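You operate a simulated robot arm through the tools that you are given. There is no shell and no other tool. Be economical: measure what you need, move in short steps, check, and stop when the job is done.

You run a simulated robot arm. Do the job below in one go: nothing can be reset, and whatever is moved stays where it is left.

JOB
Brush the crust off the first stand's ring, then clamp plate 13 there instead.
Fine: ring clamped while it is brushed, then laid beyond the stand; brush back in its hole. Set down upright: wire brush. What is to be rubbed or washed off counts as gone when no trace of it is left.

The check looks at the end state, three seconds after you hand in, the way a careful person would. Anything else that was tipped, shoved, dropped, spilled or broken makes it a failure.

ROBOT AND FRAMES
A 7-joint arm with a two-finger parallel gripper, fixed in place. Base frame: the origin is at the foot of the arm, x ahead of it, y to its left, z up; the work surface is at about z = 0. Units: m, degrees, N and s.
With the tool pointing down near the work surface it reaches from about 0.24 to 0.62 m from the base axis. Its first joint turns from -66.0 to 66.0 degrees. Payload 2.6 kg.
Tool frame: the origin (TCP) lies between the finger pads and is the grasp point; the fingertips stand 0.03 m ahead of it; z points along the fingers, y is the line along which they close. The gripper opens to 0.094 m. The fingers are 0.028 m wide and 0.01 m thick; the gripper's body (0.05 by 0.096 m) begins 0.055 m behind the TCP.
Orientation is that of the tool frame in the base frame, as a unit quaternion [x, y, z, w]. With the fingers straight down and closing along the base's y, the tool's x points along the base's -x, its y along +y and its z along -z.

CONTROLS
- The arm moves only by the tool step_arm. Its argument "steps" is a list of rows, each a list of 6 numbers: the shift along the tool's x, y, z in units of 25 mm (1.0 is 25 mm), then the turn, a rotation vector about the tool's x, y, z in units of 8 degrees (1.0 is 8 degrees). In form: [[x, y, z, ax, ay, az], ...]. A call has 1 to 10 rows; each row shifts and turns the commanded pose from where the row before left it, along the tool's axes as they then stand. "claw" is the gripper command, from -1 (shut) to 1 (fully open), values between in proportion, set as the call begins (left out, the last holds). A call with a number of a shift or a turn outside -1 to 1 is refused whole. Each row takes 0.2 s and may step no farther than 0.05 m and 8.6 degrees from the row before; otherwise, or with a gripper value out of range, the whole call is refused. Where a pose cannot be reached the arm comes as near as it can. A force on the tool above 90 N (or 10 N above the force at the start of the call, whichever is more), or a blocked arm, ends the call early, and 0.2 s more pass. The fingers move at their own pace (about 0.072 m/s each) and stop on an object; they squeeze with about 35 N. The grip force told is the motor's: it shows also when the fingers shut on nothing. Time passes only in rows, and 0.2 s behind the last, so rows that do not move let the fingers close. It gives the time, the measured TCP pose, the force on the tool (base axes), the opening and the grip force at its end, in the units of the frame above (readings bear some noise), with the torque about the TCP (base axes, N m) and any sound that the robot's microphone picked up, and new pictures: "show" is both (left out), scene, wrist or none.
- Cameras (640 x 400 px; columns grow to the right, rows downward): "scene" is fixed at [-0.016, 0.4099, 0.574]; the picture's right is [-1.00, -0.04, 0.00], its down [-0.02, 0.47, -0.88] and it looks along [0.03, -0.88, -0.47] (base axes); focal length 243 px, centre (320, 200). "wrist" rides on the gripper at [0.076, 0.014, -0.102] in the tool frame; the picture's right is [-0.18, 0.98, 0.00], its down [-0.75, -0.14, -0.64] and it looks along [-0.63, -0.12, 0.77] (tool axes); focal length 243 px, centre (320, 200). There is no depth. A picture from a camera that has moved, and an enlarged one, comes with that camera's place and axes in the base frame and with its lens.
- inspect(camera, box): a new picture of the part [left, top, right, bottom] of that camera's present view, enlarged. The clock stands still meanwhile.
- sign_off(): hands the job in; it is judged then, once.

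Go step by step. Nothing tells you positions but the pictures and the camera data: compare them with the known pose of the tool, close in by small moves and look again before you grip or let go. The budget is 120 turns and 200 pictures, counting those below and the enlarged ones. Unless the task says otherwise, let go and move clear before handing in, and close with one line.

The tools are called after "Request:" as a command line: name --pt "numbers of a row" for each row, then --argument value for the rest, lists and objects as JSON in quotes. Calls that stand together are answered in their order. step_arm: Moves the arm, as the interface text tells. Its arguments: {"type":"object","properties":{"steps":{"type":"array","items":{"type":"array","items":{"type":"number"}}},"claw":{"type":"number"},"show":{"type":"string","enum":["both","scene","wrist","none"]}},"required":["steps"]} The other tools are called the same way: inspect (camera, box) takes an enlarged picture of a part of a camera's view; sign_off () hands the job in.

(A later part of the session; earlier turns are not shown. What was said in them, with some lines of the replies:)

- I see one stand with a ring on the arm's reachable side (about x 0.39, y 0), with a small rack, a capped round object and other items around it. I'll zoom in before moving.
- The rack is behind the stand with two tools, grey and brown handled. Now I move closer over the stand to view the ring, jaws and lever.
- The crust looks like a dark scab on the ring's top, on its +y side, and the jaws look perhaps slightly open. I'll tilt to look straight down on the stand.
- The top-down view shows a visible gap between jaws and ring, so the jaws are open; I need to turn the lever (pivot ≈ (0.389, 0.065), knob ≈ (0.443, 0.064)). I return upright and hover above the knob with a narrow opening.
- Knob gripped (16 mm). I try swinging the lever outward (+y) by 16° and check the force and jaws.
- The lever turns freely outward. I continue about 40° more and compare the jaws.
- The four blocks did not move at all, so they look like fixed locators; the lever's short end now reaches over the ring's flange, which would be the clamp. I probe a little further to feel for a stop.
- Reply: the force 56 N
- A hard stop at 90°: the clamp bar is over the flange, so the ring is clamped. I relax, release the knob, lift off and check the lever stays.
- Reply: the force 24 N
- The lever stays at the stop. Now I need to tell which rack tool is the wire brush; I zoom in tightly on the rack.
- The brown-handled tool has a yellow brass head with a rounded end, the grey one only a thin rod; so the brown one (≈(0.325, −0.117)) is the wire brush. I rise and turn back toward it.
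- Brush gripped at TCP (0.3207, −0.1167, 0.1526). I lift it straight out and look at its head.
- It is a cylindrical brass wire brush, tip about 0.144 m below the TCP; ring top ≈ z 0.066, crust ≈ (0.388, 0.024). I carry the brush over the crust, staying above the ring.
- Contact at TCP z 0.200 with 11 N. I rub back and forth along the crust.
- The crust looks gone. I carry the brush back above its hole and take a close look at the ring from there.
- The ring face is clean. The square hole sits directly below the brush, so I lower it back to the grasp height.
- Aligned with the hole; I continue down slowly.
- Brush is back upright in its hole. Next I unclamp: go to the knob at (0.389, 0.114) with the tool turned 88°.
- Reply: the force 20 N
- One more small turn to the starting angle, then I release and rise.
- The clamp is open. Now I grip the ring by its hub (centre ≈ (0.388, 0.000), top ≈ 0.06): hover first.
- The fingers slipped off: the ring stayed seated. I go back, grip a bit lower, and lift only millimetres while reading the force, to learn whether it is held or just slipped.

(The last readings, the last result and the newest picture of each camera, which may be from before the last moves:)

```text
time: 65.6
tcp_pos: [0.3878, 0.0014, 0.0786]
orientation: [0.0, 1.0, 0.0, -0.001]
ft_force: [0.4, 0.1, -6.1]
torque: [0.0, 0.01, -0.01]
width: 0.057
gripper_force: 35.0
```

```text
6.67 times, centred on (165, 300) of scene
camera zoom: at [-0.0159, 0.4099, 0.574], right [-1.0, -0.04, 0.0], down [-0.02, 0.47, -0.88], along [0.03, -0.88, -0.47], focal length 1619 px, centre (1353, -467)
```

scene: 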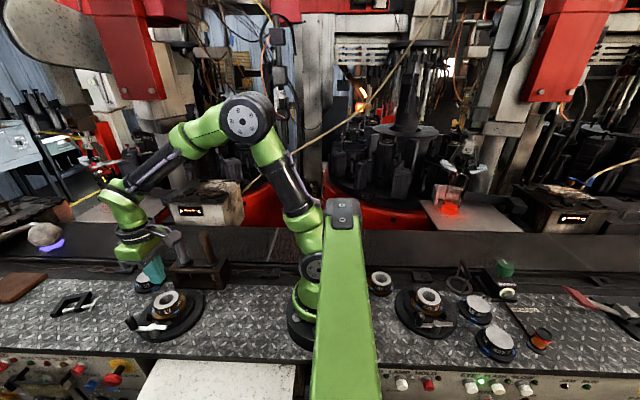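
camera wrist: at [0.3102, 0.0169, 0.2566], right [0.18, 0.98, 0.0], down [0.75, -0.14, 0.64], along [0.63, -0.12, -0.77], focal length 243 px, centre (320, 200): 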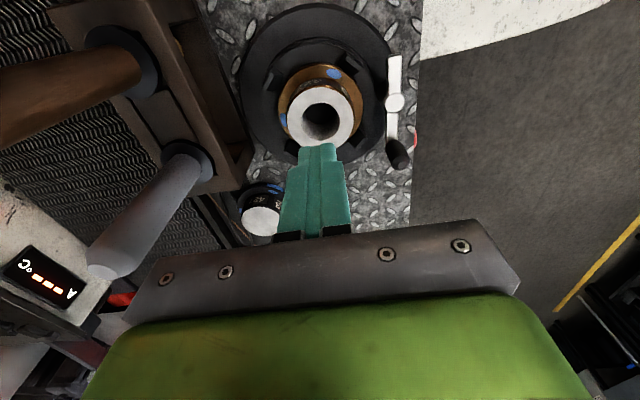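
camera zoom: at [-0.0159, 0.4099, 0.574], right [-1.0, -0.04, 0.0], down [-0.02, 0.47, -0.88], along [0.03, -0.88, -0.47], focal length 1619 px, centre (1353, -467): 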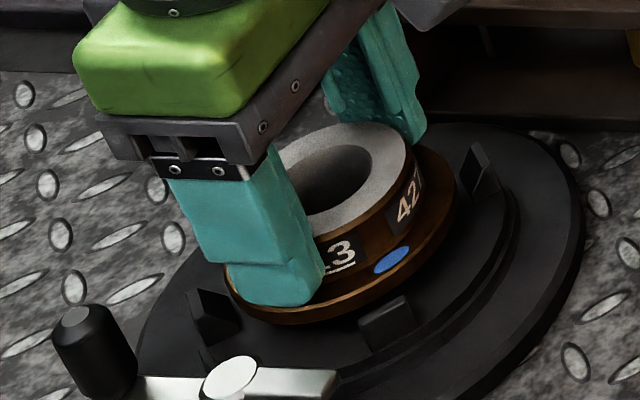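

It is lifting now (about 5 N weight). I raise it slowly and check it doesn't slip.

Request:
step_arm --pt "0 0 -0.15 0 0 0" --pt "0 0 -0.2 0 0 0" --pt "0 0 -0.2 0 0 0" --pt "0 0 -0.2 0 0 0" --pt "0 0 -0.2 0 0 0" --pt "0 0 -0.2 0 0 0" --pt "0 0 -0.2 0 0 0" --pt "0 0 -0.15 0 0 0" --pt "0 0 0 0 0 0" --show "none"

Request:
inspect --camera "scene" --box '[120, 250, 200, 330]'

Request:
inspect --camera "wrist" --box '[180, 80, 460, 260]'

```text
time: 67.6
tcp_pos: [0.3871, 0.0024, 0.1171]
orientation: [0.0, 1.0, 0.0, -0.001]
ft_force: [0.5, -0.6, -5.6]
torque: [-0.03, 0.02, -0.03]
width: 0.0572
gripper_force: 35.6
```

```text
5.00 times, centred on (160, 290) of scene
camera zoom: at [-0.0159, 0.4099, 0.574], right [-1.0, -0.04, 0.0], down [-0.02, 0.47, -0.88], along [0.03, -0.88, -0.47], focal length 1214 px, centre (1120, -250)
```

zoom: 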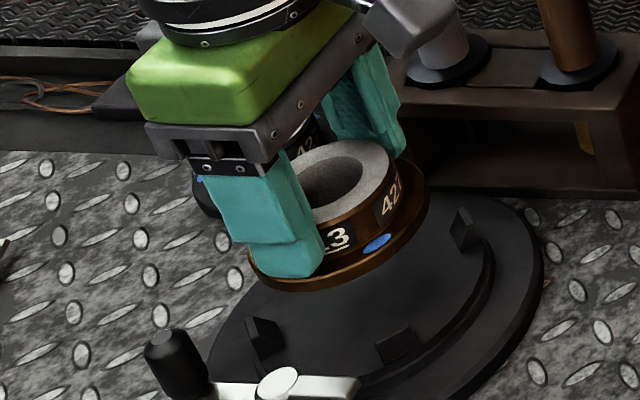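

```text
2.22 times, centred on (320, 170) of wrist
camera zoom: at [0.3105, 0.0168, 0.2177], right [0.18, 0.98, 0.0], down [0.75, -0.14, 0.64], along [0.63, -0.12, -0.77], focal length 539 px, centre (320, 267)
```

zoom: 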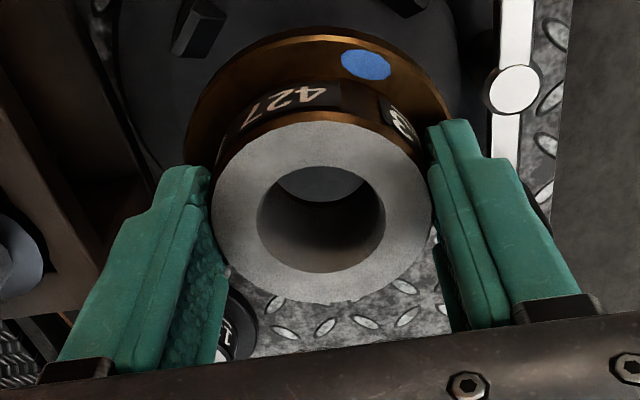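

Ring held and clear. I carry it beyond the stand to about (0.525, 0.015), slowly.

Request:
step_arm --pt "-0.2 0 -0.3 0 0 0" --pt "-0.4 0 -0.2 0 0 0" --pt "-0.6 0 0 0 0 0" --pt "-0.7 0.1 0 0 0 0" --pt "-0.8 0.1 0 0 0 0" --pt "-0.8 0.1 0 0 0 0" --pt "-0.8 0.1 0 0 0 0" --pt "-0.7 0.1 0 0 0 0" --pt "-0.5 0 0 0 0 0" --pt "0 0 0 0 0 0"

Request:
inspect --camera "scene" --box '[40, 230, 200, 340]'

```text
time: 69.8
tcp_pos: [0.5235, 0.0137, 0.1279]
orientation: [0.0, 1.0, 0.001, 0.001]
ft_force: [0.1, 0.3, -6.1]
torque: [-0.02, 0.03, 0.0]
width: 0.0571
gripper_force: 35.2
camera wrist: at [0.4475, 0.0288, 0.2301], right [0.18, 0.98, 0.0], down [0.75, -0.14, 0.64], along [0.63, -0.12, -0.77], focal length 243 px, centre (320, 200)
```

scene: 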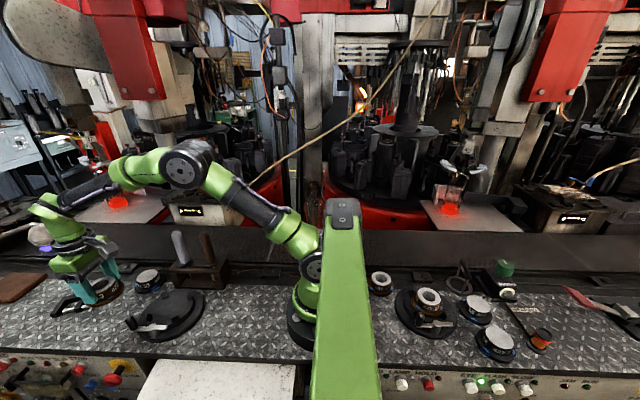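
wrist: 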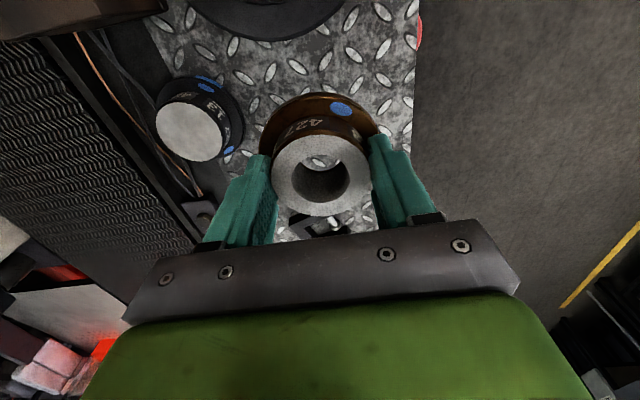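

```text
3.64 times, centred on (120, 285) of scene
camera zoom: at [-0.0159, 0.4099, 0.574], right [-1.0, -0.04, 0.0], down [-0.02, 0.47, -0.88], along [0.03, -0.88, -0.47], focal length 883 px, centre (1047, -109)
```

zoom: 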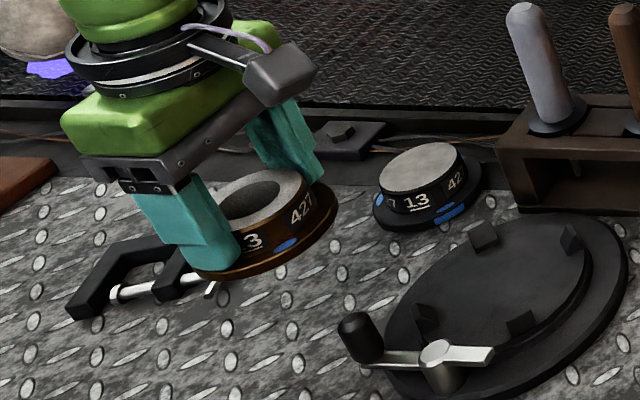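

Request:
step_arm --pt "0 0 0.4 0 0 0" --pt "0 0 0.5 0 0 0" --pt "0 0 0.5 0 0 0" --pt "0 0 0.5 0 0 0" --pt "0 0 0.3 0 0 0" --pt "0 0 0 0 0 0" --show "none"

Request:
inspect --camera "scene" --box '[60, 260, 160, 330]'

```text
time: 71.2
tcp_pos: [0.5238, 0.0141, 0.0734]
orientation: [0.0, 1.0, 0.0, 0.001]
ft_force: [-0.1, -0.3, -5.2]
torque: [0.01, 0.02, -0.01]
width: 0.0569
gripper_force: 35.5
```

```text
5.71 times, centred on (110, 295) of scene
camera zoom: at [-0.0159, 0.4099, 0.574], right [-1.0, -0.04, 0.0], down [-0.02, 0.47, -0.88], along [0.03, -0.88, -0.47], focal length 1387 px, centre (1520, -343)
```

zoom: 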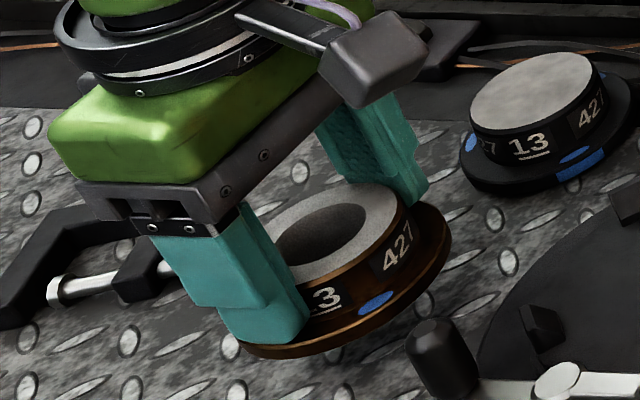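

Request:
step_arm --pt "0 0 0.2 0 0 0" --pt "0 0 0.2 0 0 0" --pt "0 0 0 0 0 0" --show "none"

Request:
step_arm --pt "0 0 0.12 0 0 0" --pt "0 0 0.08 0 0 0" --pt "0 0 0 0 0 0" --show "none"

Request:
inspect --camera "scene" --box '[60, 260, 160, 330]'

```text
time: 72.0
tcp_pos: [0.5239, 0.0139, 0.0631]
orientation: [-0.001, 1.0, 0.0, 0.0]
ft_force: [0.1, -0.5, -5.1]
torque: [-0.03, 0.01, 0.02]
width: 0.0569
gripper_force: 34.9
```

```text
time: 72.8
tcp_pos: [0.524, 0.0147, 0.0578]
orientation: [0.001, 1.0, 0.0, 0.0]
ft_force: [0.1, -0.7, -4.9]
torque: [0.0, 0.02, -0.03]
width: 0.0568
gripper_force: 35.2
```

```text
5.71 times, centred on (110, 295) of scene
camera zoom: at [-0.0159, 0.4099, 0.574], right [-1.0, -0.04, 0.0], down [-0.02, 0.47, -0.88], along [0.03, -0.88, -0.47], focal length 1387 px, centre (1520, -343)
```

zoom: 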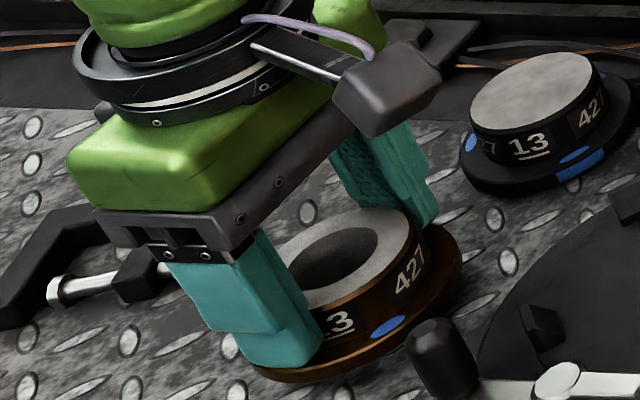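

Request:
step_arm --pt "0 0 0.12 0 0 0" --pt "0 0 0.08 0 0 0" --pt "0 0 0 0 0 0" --show "none"

Request:
step_arm --pt "0 0 0.1 0 0 0" --pt "0 0 0 0 0 0" --show "none"

Request:
inspect --camera "scene" --box '[60, 260, 160, 330]'

```text
time: 73.6
tcp_pos: [0.524, 0.0132, 0.0529]
orientation: [0.0, 1.0, 0.0, 0.0]
ft_force: [0.3, -0.3, -4.9]
torque: [0.03, 0.01, 0.0]
width: 0.0569
gripper_force: 35.0
```

```text
time: 74.2
tcp_pos: [0.5231, 0.0149, 0.0511]
orientation: [0.001, 1.0, 0.001, 0.001]
ft_force: [0.2, 0.3, -4.7]
torque: [0.0, 0.0, -0.03]
width: 0.0571
gripper_force: 35.2
```

```text
5.71 times, centred on (110, 295) of scene
camera zoom: at [-0.0159, 0.4099, 0.574], right [-1.0, -0.04, 0.0], down [-0.02, 0.47, -0.88], along [0.03, -0.88, -0.47], focal length 1387 px, centre (1520, -343)
```

zoom: 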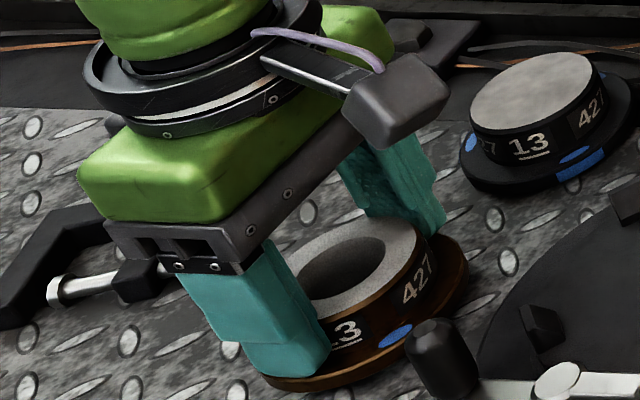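

Request:
step_arm --pt "0 0 0.1 0 0 0" --pt "0 0 0 0 0 0" --show "none"

Request:
step_arm --pt "0 0 0.08 0 0 0" --pt "0 0 0 0 0 0" --show "none"

Request:
step_arm --pt "0 0 0.06 0 0 0" --pt "0 0 0 0 0 0" --show "none"

```text
time: 74.8
tcp_pos: [0.5245, 0.0132, 0.0473]
orientation: [0.0, 1.0, -0.001, 0.001]
ft_force: [-0.8, -1.2, -5.5]
torque: [0.0, -0.01, 0.01]
width: 0.0568
gripper_force: 35.2
```

```text
time: 75.4
tcp_pos: [0.5228, 0.0143, 0.0466]
orientation: [0.0, 1.0, 0.0, 0.0]
ft_force: [0.1, 0.8, -5.2]
torque: [0.0, 0.0, -0.02]
width: 0.0569
gripper_force: 34.9
```

```text
time: 76.0
tcp_pos: [0.5232, 0.0126, 0.0447]
orientation: [0.0, 1.0, 0.0, 0.0]
ft_force: [0.6, -0.6, -5.7]
torque: [-0.01, -0.02, 0.0]
width: 0.057
gripper_force: 35.8
```

Request:
step_arm --pt "0 0 0.06 0 0 0" --pt "0 0 0 0 0 0" --show "none"

Request:
step_arm --pt "0 0 0.06 0 0 0" --pt "0 0 0 0 0 0" --show "none"

Request:
inspect --camera "scene" --box '[80, 275, 150, 325]'

```text
time: 76.6
tcp_pos: [0.5244, 0.0134, 0.0432]
orientation: [0.0, 1.0, 0.001, 0.001]
ft_force: [-3.1, -1.3, 3.8]
torque: [-0.05, 0.43, 0.08]
width: 0.0569
gripper_force: 35.3
```

```text
time: 77.2
tcp_pos: [0.5253, 0.0129, 0.0434]
orientation: [0.001, 1.0, 0.0, 0.001]
ft_force: [-9.2, -3.7, 19.3]
torque: [0.1, 0.43, 0.07]
width: 0.0571
gripper_force: 34.7
```

```text
8.00 times, centred on (115, 300) of scene
camera zoom: at [-0.0161, 0.4099, 0.574], right [-1.0, -0.04, 0.0], down [-0.02, 0.47, -0.88], along [0.03, -0.88, -0.47], focal length 1942 px, centre (1960, -600)
```

zoom: 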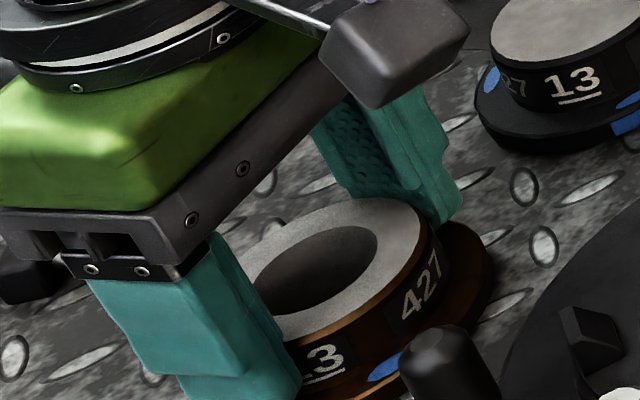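

The ring is on the table. I release and rise, then look at plate 13 and the empty stand.

Request:
step_arm --pt "0 0 -0.08 0 0 0" --pt "0 0 0 0 0 0" --pt "0 0 0 0 0 0" --pt "0 0 -0.5 0 0 0" --pt "0 0 -1 0 0 0" --pt "0 0 -1 0 0 0" --pt "0 0 -1 0 0 0" --pt "0 0 -1 0 0 0" --pt "0 0 -1 0 0 0" --pt "0 0 -0.8 0 0 0" --claw 0.55 --show "none"

Request:
step_arm --pt "1 -1 0 0 0 0" --pt "1 -1 0 0 0 0" --pt "0.5 -1 0 0 0 0" --pt "0 -1 0 0 0 0" --pt "0 0 0 0 0 0"

Request:
inspect --camera "wrist" --box '[230, 20, 420, 180]'

Request:
inspect --camera "scene" --box '[60, 250, 220, 340]'

```text
time: 79.4
tcp_pos: [0.5254, 0.0151, 0.201]
orientation: [0.001, 1.0, 0.0, 0.0]
ft_force: [0.3, 0.1, 0.2]
torque: [0.01, -0.01, -0.01]
width: 0.0727
gripper_force: 0.0
```

```text
time: 80.6
tcp_pos: [0.4609, -0.0848, 0.2007]
orientation: [0.0, 1.0, 0.0, 0.0]
ft_force: [1.0, -0.2, 0.2]
torque: [0.01, 0.01, 0.02]
width: 0.0728
gripper_force: 0.0
camera wrist: at [0.3851, -0.0705, 0.3029], right [0.18, 0.98, 0.0], down [0.75, -0.14, 0.64], along [0.63, -0.12, -0.77], focal length 243 px, centre (320, 200)
```

scene: 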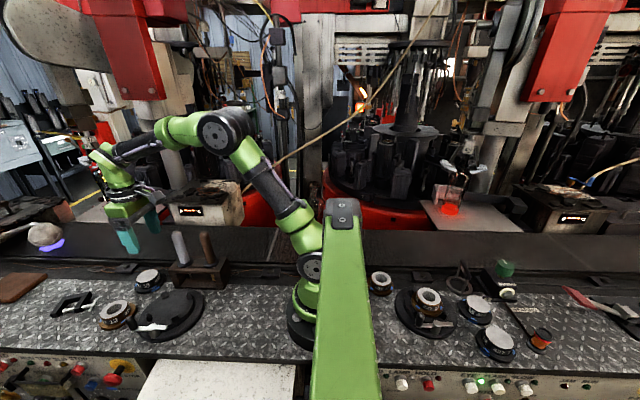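
wrist: 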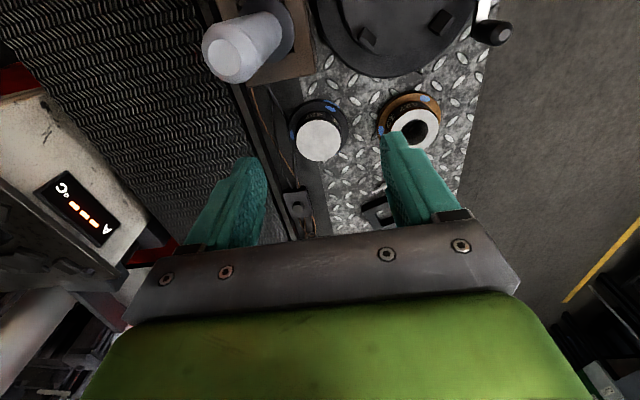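

```text
2.50 times, centred on (325, 100) of wrist
camera zoom: at [0.3851, -0.0705, 0.3029], right [0.18, 0.98, 0.0], down [0.75, -0.14, 0.64], along [0.63, -0.12, -0.77], focal length 606 px, centre (308, 450)
```

zoom: 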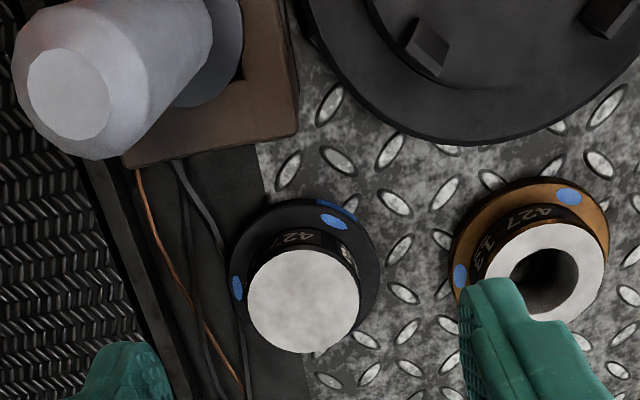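

```text
4.00 times, centred on (140, 295) of scene
camera zoom: at [-0.0159, 0.4099, 0.574], right [-1.0, -0.04, 0.0], down [-0.02, 0.47, -0.88], along [0.03, -0.88, -0.47], focal length 971 px, centre (1040, -180)
```

zoom: 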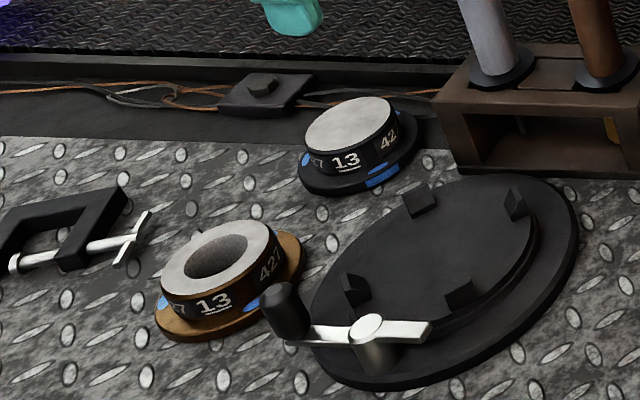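

The ring lies well beyond the stand. Plate 13 is at about (0.515, −0.098) with the same hub size; I hover above it.

Request:
step_arm --pt "-1 -0.5 0 0 0 0" --pt "-1 0 0 0 0 0" --pt "-0.16 0 1 0 0 0" --pt "0 0 1 0 0 0" --pt "0 0 1 0 0 0" --pt "0 0 0.8 0 0 0" --pt "0 0 0 0 0 0" --show "none" --claw 0.5

Request:
inspect --camera "wrist" --box '[180, 60, 460, 260]'

Request:
inspect --camera "scene" --box '[90, 230, 190, 310]'

```text
time: 82.2
tcp_pos: [0.5169, -0.0979, 0.1071]
orientation: [0.0, 1.0, -0.001, 0.0]
ft_force: [0.1, -0.1, -0.6]
torque: [0.01, 0.02, 0.01]
width: 0.0702
gripper_force: 0.1
```

```text
2.00 times, centred on (320, 160) of wrist
camera zoom: at [0.4408, -0.0827, 0.2084], right [0.18, 0.98, 0.0], down [0.75, -0.14, 0.64], along [0.63, -0.12, -0.77], focal length 485 px, centre (320, 280)
```

zoom: 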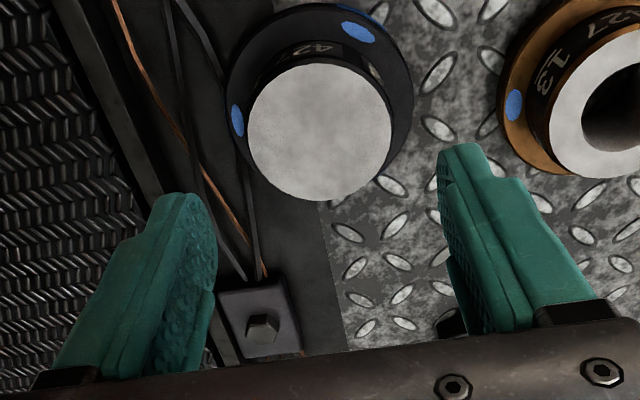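

```text
5.00 times, centred on (140, 270) of scene
camera zoom: at [-0.0159, 0.4099, 0.574], right [-1.0, -0.04, 0.0], down [-0.02, 0.47, -0.88], along [0.03, -0.88, -0.47], focal length 1214 px, centre (1220, -150)
```

zoom: 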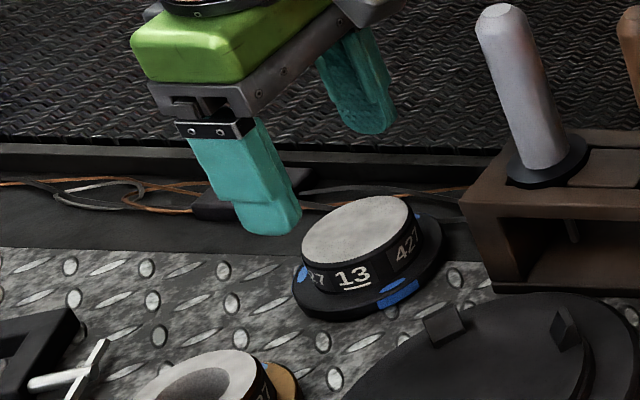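

Request:
step_arm --pt "0.14 0.06 1 0 0 0" --pt "0 0 0.8 0 0 0" --pt "0 0 0.3 0 0 0" --pt "0 0 0 0 0 0" --show "none"

Request:
inspect --camera "wrist" --box '[180, 60, 460, 260]'

Request:
inspect --camera "scene" --box '[110, 250, 180, 310]'

```text
time: 83.2
tcp_pos: [0.5121, -0.0975, 0.0519]
orientation: [0.0, 1.0, 0.001, 0.0]
ft_force: [-0.6, 0.1, 0.4]
torque: [-0.01, 0.0, -0.01]
width: 0.0707
gripper_force: 0.0
```

```text
2.00 times, centred on (320, 160) of wrist
camera zoom: at [0.4365, -0.082, 0.154], right [0.18, 0.98, 0.0], down [0.75, -0.14, 0.64], along [0.63, -0.12, -0.77], focal length 485 px, centre (320, 280)
```

zoom: 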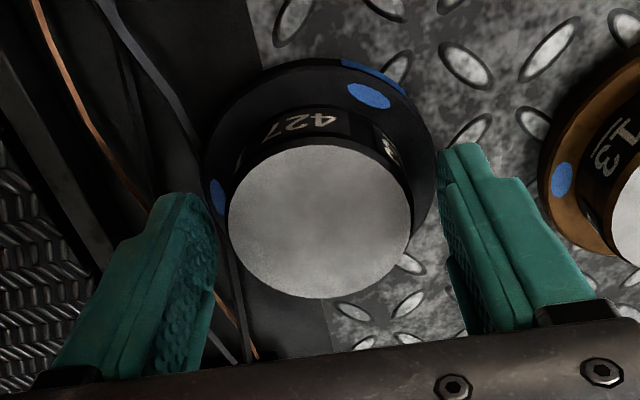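

```text
6.67 times, centred on (145, 280) of scene
camera zoom: at [-0.016, 0.4099, 0.574], right [-1.0, -0.04, 0.0], down [-0.02, 0.47, -0.88], along [0.03, -0.88, -0.47], focal length 1619 px, centre (1487, -333)
```

zoom: 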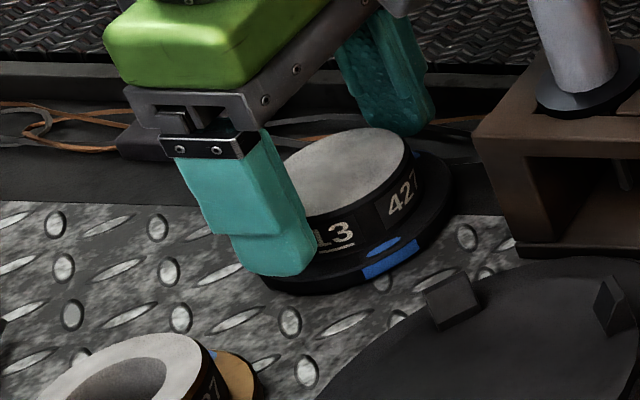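

Request:
step_arm --pt "0 0 0.2 0 0 0" --pt "0 0 0.08 0 0 0" --pt "0 0 0 0 0 0" --show "none"

Request:
step_arm --pt "0 0 0 0 0 0" --pt "0 0 0 0 0 0" --pt "0 0 0 0 0 0" --show "none" --claw -1

Request:
step_arm --pt "0 0 -0.08 0 0 0" --pt "0 0 -0.1 0 0 0" --pt "0 0 -0.1 0 0 0" --pt "0 0 0 0 0 0" --show "none"

Request:
inspect --camera "scene" --box '[110, 250, 180, 310]'

```text
time: 84.0
tcp_pos: [0.512, -0.0978, 0.0453]
orientation: [0.0, 1.0, 0.0, 0.0]
ft_force: [-0.7, 0.6, 0.5]
torque: [-0.02, 0.0, 0.0]
width: 0.0708
gripper_force: 0.1
```

```text
time: 84.8
tcp_pos: [0.5117, -0.0973, 0.0455]
orientation: [0.001, 1.0, 0.0, -0.001]
ft_force: [-0.4, -2.7, 0.5]
torque: [0.1, -0.02, -0.02]
width: 0.0552
gripper_force: 35.3
```

```text
time: 85.8
tcp_pos: [0.5113, -0.0969, 0.0544]
orientation: [0.0, 1.0, 0.0, 0.0]
ft_force: [0.1, 0.0, -8.6]
torque: [0.0, 0.0, -0.05]
width: 0.0551
gripper_force: 34.4
```

```text
6.67 times, centred on (145, 280) of scene
camera zoom: at [-0.0159, 0.4099, 0.574], right [-1.0, -0.04, 0.0], down [-0.02, 0.47, -0.88], along [0.03, -0.88, -0.47], focal length 1619 px, centre (1487, -333)
```

zoom: 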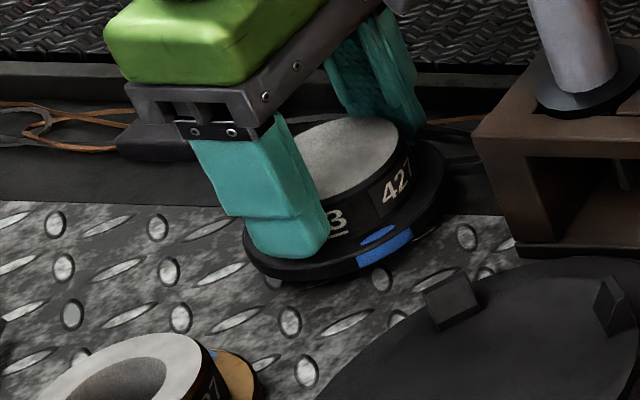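

Request:
step_arm --pt "0 0 -0.2 0 0 0" --pt "0 0 -0.3 0 0 0" --pt "0 0 -0.4 0 0 0" --pt "0 0 -0.5 0 0 0" --pt "0 0 -0.5 0 0 0" --pt "0 0 -0.5 0 0 0" --pt "0 0 -0.4 0 0 0" --pt "0 0 -0.2 0 0 0" --pt "0 0 0 0 0 0" --show "none"

Request:
inspect --camera "wrist" --box '[180, 80, 460, 260]'

Request:
inspect --camera "scene" --box '[90, 220, 200, 320]'

```text
time: 87.8
tcp_pos: [0.5101, -0.0979, 0.128]
orientation: [-0.001, 1.0, 0.0, -0.001]
ft_force: [0.5, 0.0, -7.6]
torque: [-0.04, 0.02, 0.02]
width: 0.0549
gripper_force: 35.5
```

```text
2.22 times, centred on (320, 170) of wrist
camera zoom: at [0.4354, -0.0821, 0.2307], right [0.18, 0.98, 0.0], down [0.75, -0.14, 0.64], along [0.63, -0.12, -0.77], focal length 539 px, centre (320, 267)
```

zoom: 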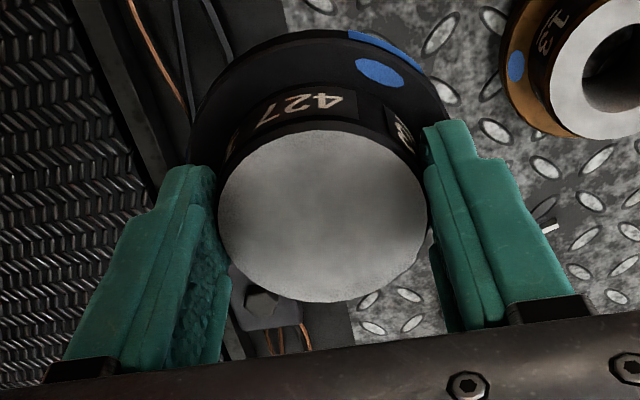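

```text
4.00 times, centred on (145, 270) of scene
camera zoom: at [-0.0159, 0.4099, 0.574], right [-1.0, -0.04, 0.0], down [-0.02, 0.47, -0.88], along [0.03, -0.88, -0.47], focal length 971 px, centre (1020, -80)
```

zoom: 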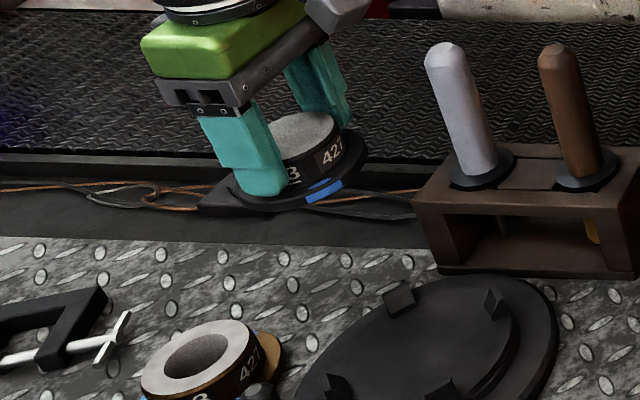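

Plate held securely (~8 N). I carry it over the stand, y first, then back in x.

Request:
step_arm --pt "0 0.4 0 0 0 0" --pt "0 0.7 0 0 0 0" --pt "0 0.8 0 0 0 0" --pt "0.3 0.8 0 0 0 0" --pt "0.6 0.7 0 0 0 0" --pt "0.8 0.4 0 0 0 0" --pt "0.8 0.18 0 0 0 0" --pt "0.8 0 0 0 0 0" --pt "0.8 0 0 0 0 0" --pt "0.5 0 0 0 0 0" --show "none"

Request:
step_arm --pt "0.4 0 0 0 0 0" --pt "0 0 0.4 0 0 0" --pt "0 0 0.4 0 0 0" --pt "0 0 0 0 0 0" --show "none"

Request:
inspect --camera "wrist" --box '[180, 60, 460, 260]'

Request:
inspect --camera "scene" --box '[120, 250, 210, 330]'

```text
time: 90.0
tcp_pos: [0.3964, 0.0025, 0.1282]
orientation: [0.0, 1.0, 0.0, 0.0]
ft_force: [0.1, 0.3, -7.9]
torque: [0.02, 0.01, 0.01]
width: 0.0553
gripper_force: 35.3
```

```text
time: 91.0
tcp_pos: [0.3878, 0.0019, 0.109]
orientation: [0.001, 1.0, 0.001, 0.0]
ft_force: [-0.2, 0.2, -7.8]
torque: [0.0, 0.04, -0.02]
width: 0.0553
gripper_force: 34.4
```

```text
2.00 times, centred on (320, 160) of wrist
camera zoom: at [0.3112, 0.0172, 0.2106], right [0.18, 0.98, 0.0], down [0.75, -0.14, 0.64], along [0.63, -0.12, -0.77], focal length 485 px, centre (320, 280)
```

zoom: 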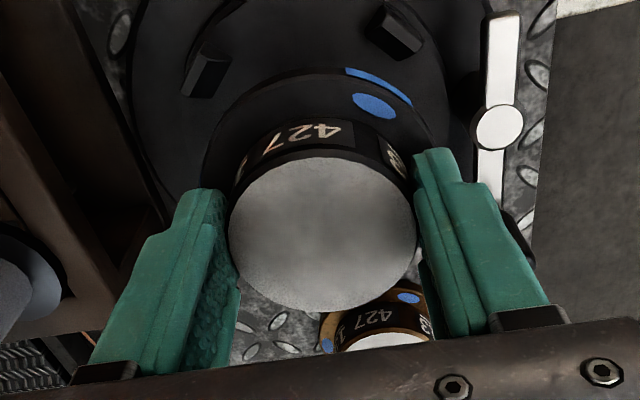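

```text
5.00 times, centred on (165, 290) of scene
camera zoom: at [-0.0159, 0.4099, 0.574], right [-1.0, -0.04, 0.0], down [-0.02, 0.47, -0.88], along [0.03, -0.88, -0.47], focal length 1214 px, centre (1095, -250)
```

zoom: 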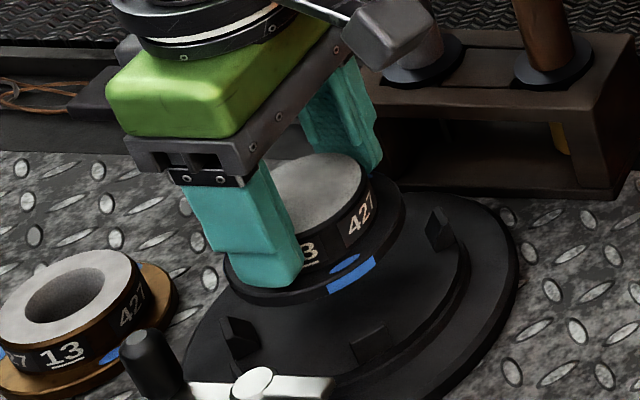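

Request:
step_arm --pt "0.06 0 0.4 0 0 0" --pt "0 0 0.4 0 0 0" --pt "0 0 0.2 0 0 0" --pt "0 0 0 0 0 0" --show "none"

Request:
inspect --camera "wrist" --box '[220, 60, 420, 200]'

Request:
inspect --camera "scene" --box '[130, 270, 200, 325]'

```text
time: 92.0
tcp_pos: [0.386, 0.002, 0.0829]
orientation: [0.0, 1.0, 0.0, 0.0]
ft_force: [1.0, -0.8, -7.4]
torque: [-0.01, 0.04, 0.0]
width: 0.0551
gripper_force: 34.7
```

```text
2.86 times, centred on (320, 130) of wrist
camera zoom: at [0.3085, 0.0166, 0.1848], right [0.18, 0.98, 0.0], down [0.75, -0.14, 0.64], along [0.63, -0.12, -0.77], focal length 693 px, centre (320, 400)
```

zoom: 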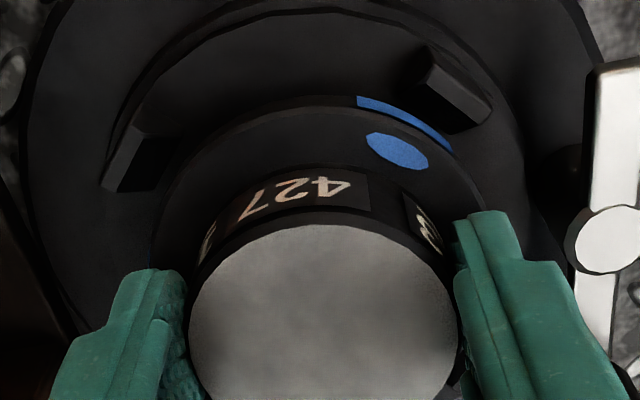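

```text
7.27 times, centred on (165, 298) of scene
camera zoom: at [-0.0159, 0.4099, 0.574], right [-1.0, -0.04, 0.0], down [-0.02, 0.47, -0.88], along [0.03, -0.88, -0.47], focal length 1766 px, centre (1447, -509)
```

zoom: 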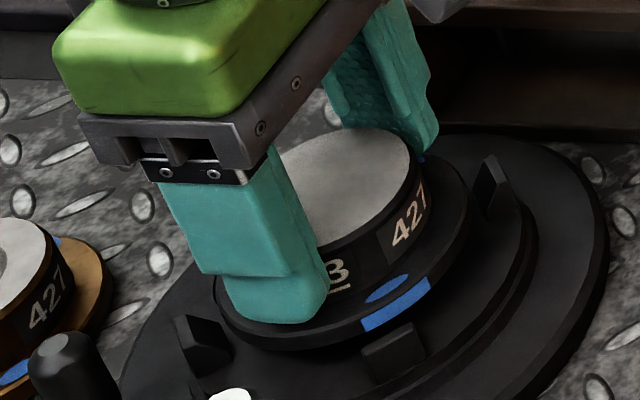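

Request:
step_arm --pt "0 0 0.15 0 0 0" --pt "0 0 0.1 0 0 0" --pt "0 0 0 0 0 0" --show "none"

Request:
step_arm --pt "0 0 0.08 0 0 0" --pt "0 0 0 0 0 0" --show "none"

Request:
inspect --camera "scene" --box '[130, 270, 200, 325]'

Request:
inspect --camera "wrist" --box '[220, 60, 420, 200]'

```text
time: 92.8
tcp_pos: [0.3851, 0.0023, 0.0769]
orientation: [-0.001, 1.0, -0.001, 0.0]
ft_force: [-0.2, 0.0, -8.0]
torque: [0.05, 0.06, -0.04]
width: 0.0553
gripper_force: 34.6
```

```text
time: 93.4
tcp_pos: [0.3864, 0.0025, 0.0757]
orientation: [0.0, 1.0, 0.0, 0.0]
ft_force: [-0.2, -0.7, -8.9]
torque: [-0.01, 0.05, 0.02]
width: 0.0554
gripper_force: 35.2
```

```text
7.27 times, centred on (165, 298) of scene
camera zoom: at [-0.0159, 0.4099, 0.574], right [-1.0, -0.04, 0.0], down [-0.02, 0.47, -0.88], along [0.03, -0.88, -0.47], focal length 1766 px, centre (1447, -509)
```

zoom: 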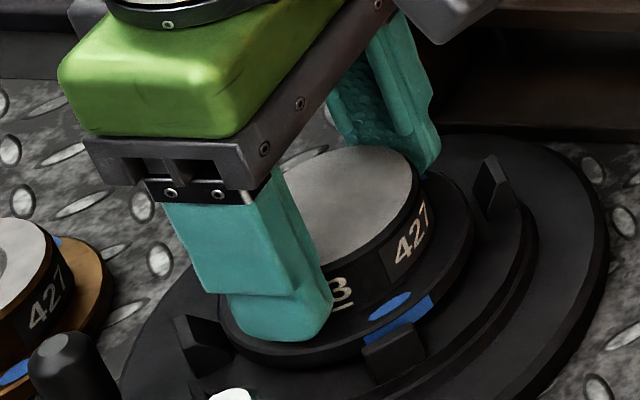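

```text
2.86 times, centred on (320, 130) of wrist
camera zoom: at [0.3093, 0.0174, 0.1768], right [0.18, 0.98, 0.0], down [0.75, -0.14, 0.64], along [0.63, -0.12, -0.77], focal length 693 px, centre (320, 400)
```

zoom: 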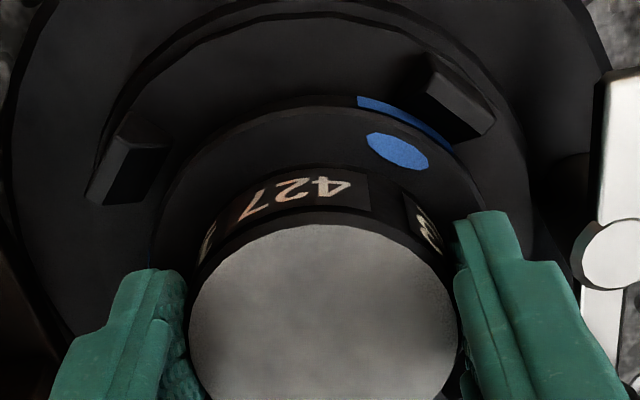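

Request:
step_arm --pt "0 0 0.06 0 0 0" --pt "0 0 0 0 0 0" --show "none"

Request:
step_arm --pt "0 0 0.06 0 0 0" --pt "0 0 0 0 0 0" --show "none"

Request:
step_arm --pt "0 0 0.06 0 0 0" --pt "0 0 0 0 0 0" --show "none"

```text
time: 94.0
tcp_pos: [0.3858, 0.0017, 0.0737]
orientation: [0.0, 1.0, 0.0, 0.0]
ft_force: [0.3, 0.1, -8.1]
torque: [0.0, 0.07, 0.02]
width: 0.0552
gripper_force: 35.7
```

```text
time: 94.6
tcp_pos: [0.3851, 0.0006, 0.0727]
orientation: [0.0, 1.0, 0.0, 0.001]
ft_force: [2.9, -1.0, -6.4]
torque: [-0.05, -0.01, -0.06]
width: 0.0551
gripper_force: 34.8
```

```text
time: 95.2
tcp_pos: [0.3857, 0.0024, 0.0714]
orientation: [0.001, 1.0, 0.0, 0.001]
ft_force: [-6.2, -5.5, 18.8]
torque: [-0.16, 0.54, 0.17]
width: 0.0552
gripper_force: 35.5
```

Seated at the expected height. I release and rise to check the seating.

Request:
step_arm --pt "0 0 -0.06 0 0 0" --pt "0 0 0 0 0 0" --pt "0 0 0 0 0 0" --pt "0 0 -0.5 0 0 0" --pt "0 0 -1 0 0 0" --pt "0 0 -1 0 0 0" --pt "0 0 -1 0 0 0" --pt "0 0 -1 0 0 0" --pt "0 0 -0.6 0 0 0" --pt "0 0 0 0 0 0" --show "none" --claw 0.55

Request:
inspect --camera "scene" --box '[90, 260, 200, 340]'

Request:
inspect --camera "wrist" --box '[240, 60, 420, 200]'

```text
time: 97.4
tcp_pos: [0.3862, 0.0025, 0.2004]
orientation: [0.001, 1.0, 0.0, 0.0]
ft_force: [-1.1, 0.3, 0.4]
torque: [-0.03, -0.02, 0.06]
width: 0.0729
gripper_force: 0.0
```

```text
5.00 times, centred on (145, 300) of scene
camera zoom: at [-0.016, 0.4099, 0.574], right [-1.0, -0.04, 0.0], down [-0.02, 0.47, -0.88], along [0.03, -0.88, -0.47], focal length 1214 px, centre (1195, -300)
```

zoom: 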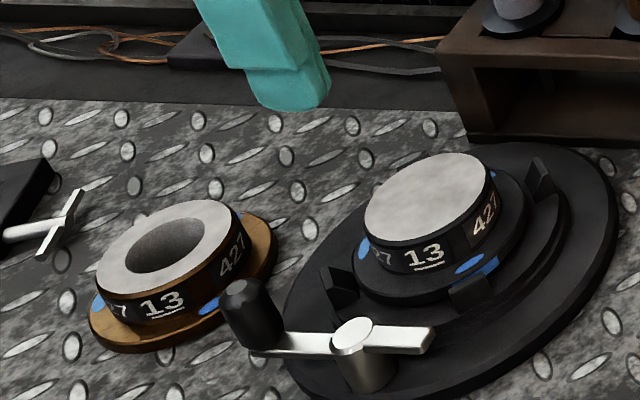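

```text
2.86 times, centred on (330, 130) of wrist
camera zoom: at [0.3095, 0.0166, 0.3017], right [0.18, 0.98, 0.0], down [0.75, -0.14, 0.64], along [0.63, -0.12, -0.77], focal length 693 px, centre (291, 400)
```

zoom: 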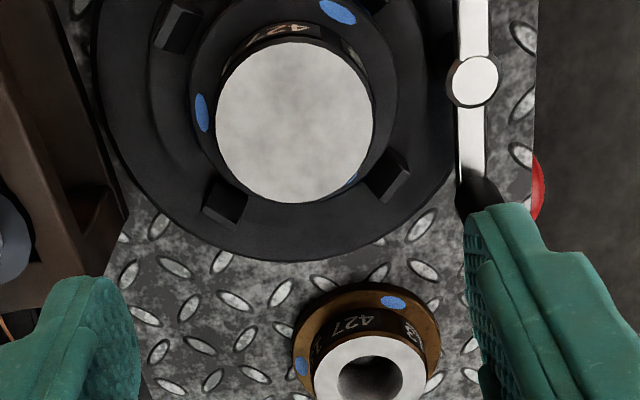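

Plate 13 sits properly between the locators. Now back to the knob to clamp it.

Request:
step_arm --pt "-1 1 0 0 0 0" --pt "-1 1 0 0 0 0" --pt "-0.04 0.54 0 0 0 0" --pt "0 0 1 0 0 0" --pt "0 0 1 0 0 0" --pt "0 0 1 0 0 0" --pt "0 0 0.5 0 0 0" --pt "0 0 0 0 0 0" --show "none" --claw -0.3

Request:
inspect --camera "wrist" --box '[220, 80, 420, 240]'

```text
time: 99.2
tcp_pos: [0.438, 0.0653, 0.1121]
orientation: [0.0, 1.0, 0.0, 0.0]
ft_force: [0.7, 0.4, -1.0]
torque: [0.0, 0.01, 0.0]
width: 0.0331
gripper_force: 0.2
```

```text
2.50 times, centred on (320, 160) of wrist
camera zoom: at [0.361, 0.0809, 0.214], right [0.18, 0.98, 0.0], down [0.75, -0.14, 0.64], along [0.63, -0.12, -0.77], focal length 606 px, centre (320, 300)
```

zoom: 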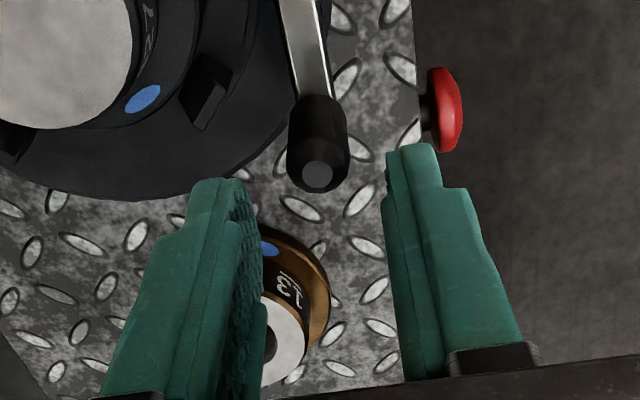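

Request:
step_arm --pt "0 0 0.7 0 0 0" --pt "0 0 0.64 0 0 0" --pt "0 0 0 0 0 0" --show "none"

Request:
step_arm --pt "0 0 0 0 0 0" --pt "0 0 0 0 0 0" --pt "0 0 0 0 0 0" --show "none" --claw -1

Request:
step_arm --pt "0.019 0.273 0 0 0 -1" --pt "0.019 0.273 0 0 0 -1" --pt "0.019 0.273 0 0 0 -1" --pt "0.019 0.273 0 0 0 -1" --pt "0.019 0.273 0 0 0 -1" --pt "0.019 0.273 0 0 0 -1" --pt "0.019 0.273 0 0 0 -1" --pt "0.019 0.273 0 0 0 -1" --pt "0.019 0.273 0 0 0 -1" --pt "0 0 0 0 0 0" --show "none"

Request:
inspect --camera "scene" --box '[110, 270, 200, 340]'

```text
time: 100.0
tcp_pos: [0.4381, 0.0668, 0.08]
orientation: [0.0, 1.0, 0.001, 0.0]
ft_force: [-0.5, -0.1, 0.4]
torque: [0.02, 0.0, 0.0]
width: 0.0328
gripper_force: 0.0
```

```text
time: 100.8
tcp_pos: [0.4364, 0.066, 0.0797]
orientation: [0.0, 1.0, -0.001, 0.0]
ft_force: [1.3, 0.2, -3.8]
torque: [0.0, -0.23, -0.01]
width: 0.0163
gripper_force: 45.4
```

```text
time: 103.0
tcp_pos: [0.4027, 0.1111, 0.0798]
orientation: [-0.588, 0.809, -0.001, -0.001]
ft_force: [-5.9, -15.5, 24.7]
torque: [-0.6, 0.29, -0.09]
width: 0.0165
gripper_force: 44.9
```

```text
5.71 times, centred on (155, 305) of scene
camera zoom: at [-0.0161, 0.4098, 0.574], right [-1.0, -0.04, 0.0], down [-0.02, 0.47, -0.88], along [0.03, -0.88, -0.47], focal length 1387 px, centre (1263, -400)
```

zoom: 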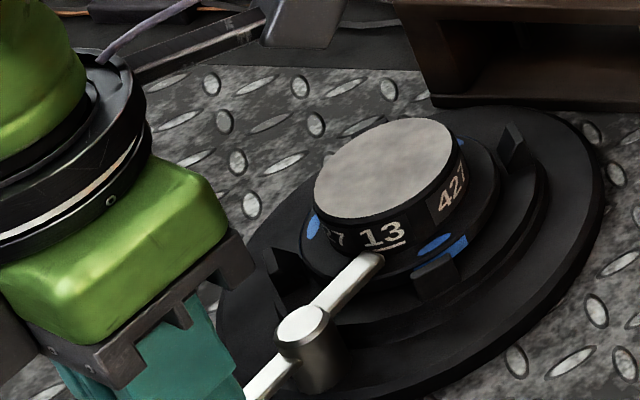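

Request:
step_arm --pt "0.05 0.273 -0.04 0 0 -1" --pt "0.019 0.273 0 0 0 -1" --pt "0 0 0 0 0 0" --show "none"

Request:
step_arm --pt "0 0.15 0 0 0 -0.4" --pt "0 0 0 0 0 0" --show "none"

Request:
inspect --camera "scene" --box '[110, 270, 200, 340]'

```text
time: 103.8
tcp_pos: [0.3896, 0.1134, 0.0792]
orientation: [-0.696, 0.718, -0.001, 0.0]
ft_force: [13.6, -10.0, -11.1]
torque: [0.29, -0.43, 0.0]
width: 0.0164
gripper_force: 45.4
```

```text
time: 104.4
tcp_pos: [0.3888, 0.1153, 0.0806]
orientation: [0.716, -0.698, 0.005, -0.005]
ft_force: [42.3, -3.5, -28.1]
torque: [0.07, -0.23, 0.14]
width: 0.0168
gripper_force: 45.1
```

```text
5.71 times, centred on (155, 305) of scene
camera zoom: at [-0.0158, 0.4099, 0.5739], right [-1.0, -0.04, 0.0], down [-0.02, 0.47, -0.88], along [0.03, -0.88, -0.47], focal length 1387 px, centre (1263, -400)
```

zoom: 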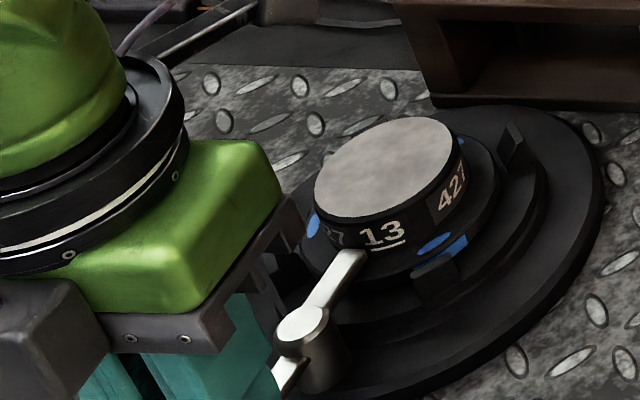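

At the stop (42 N): clamped. I relax a bit, release, rise and make a final check.

Request:
step_arm --pt "0 -0.12 0 0 0 0.4" --pt "0 0 0 0 0 0" --show "none"

Request:
step_arm --pt "0 0 0 0 0 0" --pt "0 0 0 0 0 0" --pt "0 0 -0.6 0 0 0" --pt "0 0 -1 0 0 0" --pt "0 0 -1 0 0 0" --pt "0 0 -1 0 0 0" --pt "0 0 -1 0 0 0" --pt "0 0 -1 0 0 0" --pt "0 0 -1 0 0 0" --claw -0.3

Request:
inspect --camera "scene" --box '[80, 220, 240, 340]'

Request:
inspect --camera "scene" --box '[85, 290, 135, 330]'

```text
time: 105.0
tcp_pos: [0.3891, 0.1149, 0.0809]
orientation: [-0.695, 0.719, -0.002, 0.002]
ft_force: [20.9, -7.7, -5.2]
torque: [-0.06, -0.72, 0.14]
width: 0.016
gripper_force: 45.0
```

```text
time: 107.0
tcp_pos: [0.3888, 0.1136, 0.2444]
orientation: [-0.695, 0.719, 0.0, 0.0]
ft_force: [-0.1, 0.3, 0.5]
torque: [0.01, 0.03, 0.02]
width: 0.033
gripper_force: 0.1
camera wrist: at [0.3716, 0.0379, 0.3463], right [-0.98, 0.22, 0.0], down [0.17, 0.75, 0.64], along [0.14, 0.63, -0.77], focal length 243 px, centre (320, 200)
```

scene: 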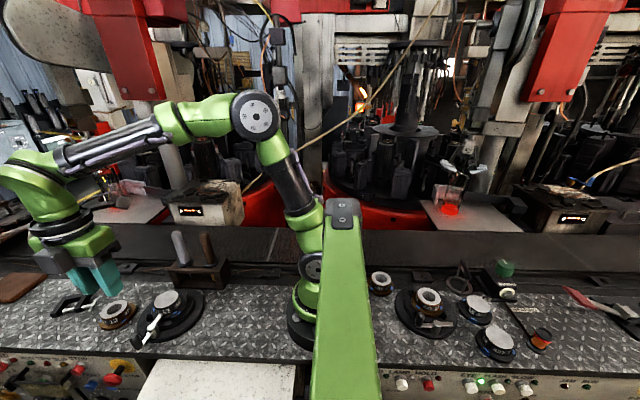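
wrist: 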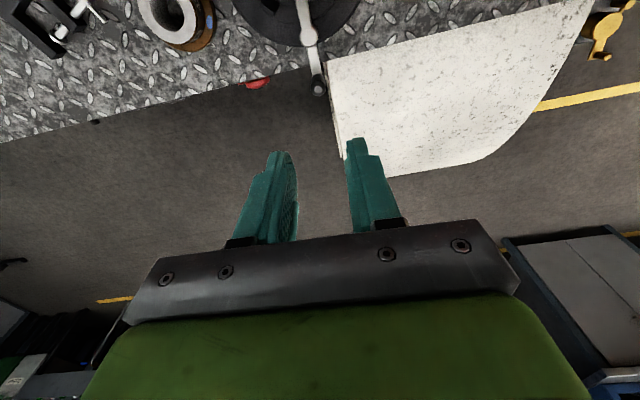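

```text
3.33 times, centred on (160, 280) of scene
camera zoom: at [-0.016, 0.4099, 0.574], right [-1.0, -0.04, 0.0], down [-0.02, 0.47, -0.88], along [0.03, -0.88, -0.47], focal length 809 px, centre (853, -67)
```

zoom: 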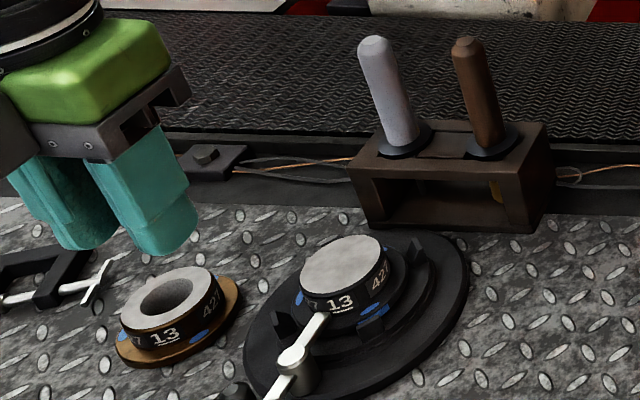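

```text
10.00 times, centred on (110, 310) of scene
camera zoom: at [-0.016, 0.4099, 0.574], right [-1.0, -0.04, 0.0], down [-0.02, 0.47, -0.88], along [0.03, -0.88, -0.47], focal length 2428 px, centre (2420, -900)
```

zoom: 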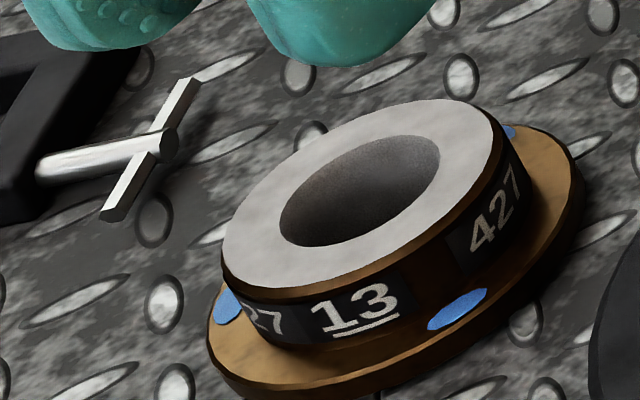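

The ring is clean and lies beyond the stand. Plate 13 is clamped, the brush is back upright in its hole, and the gripper is clear, so I'm handing in.

Request:
sign_off

```text
The job is handed in.
```

I brushed the first stand's ring until no crust was visible, with the clamp closed on it, then laid it flat beyond the stand. Plate 13 is clamped on the stand in its place, and the wire brush is back upright in its hole.
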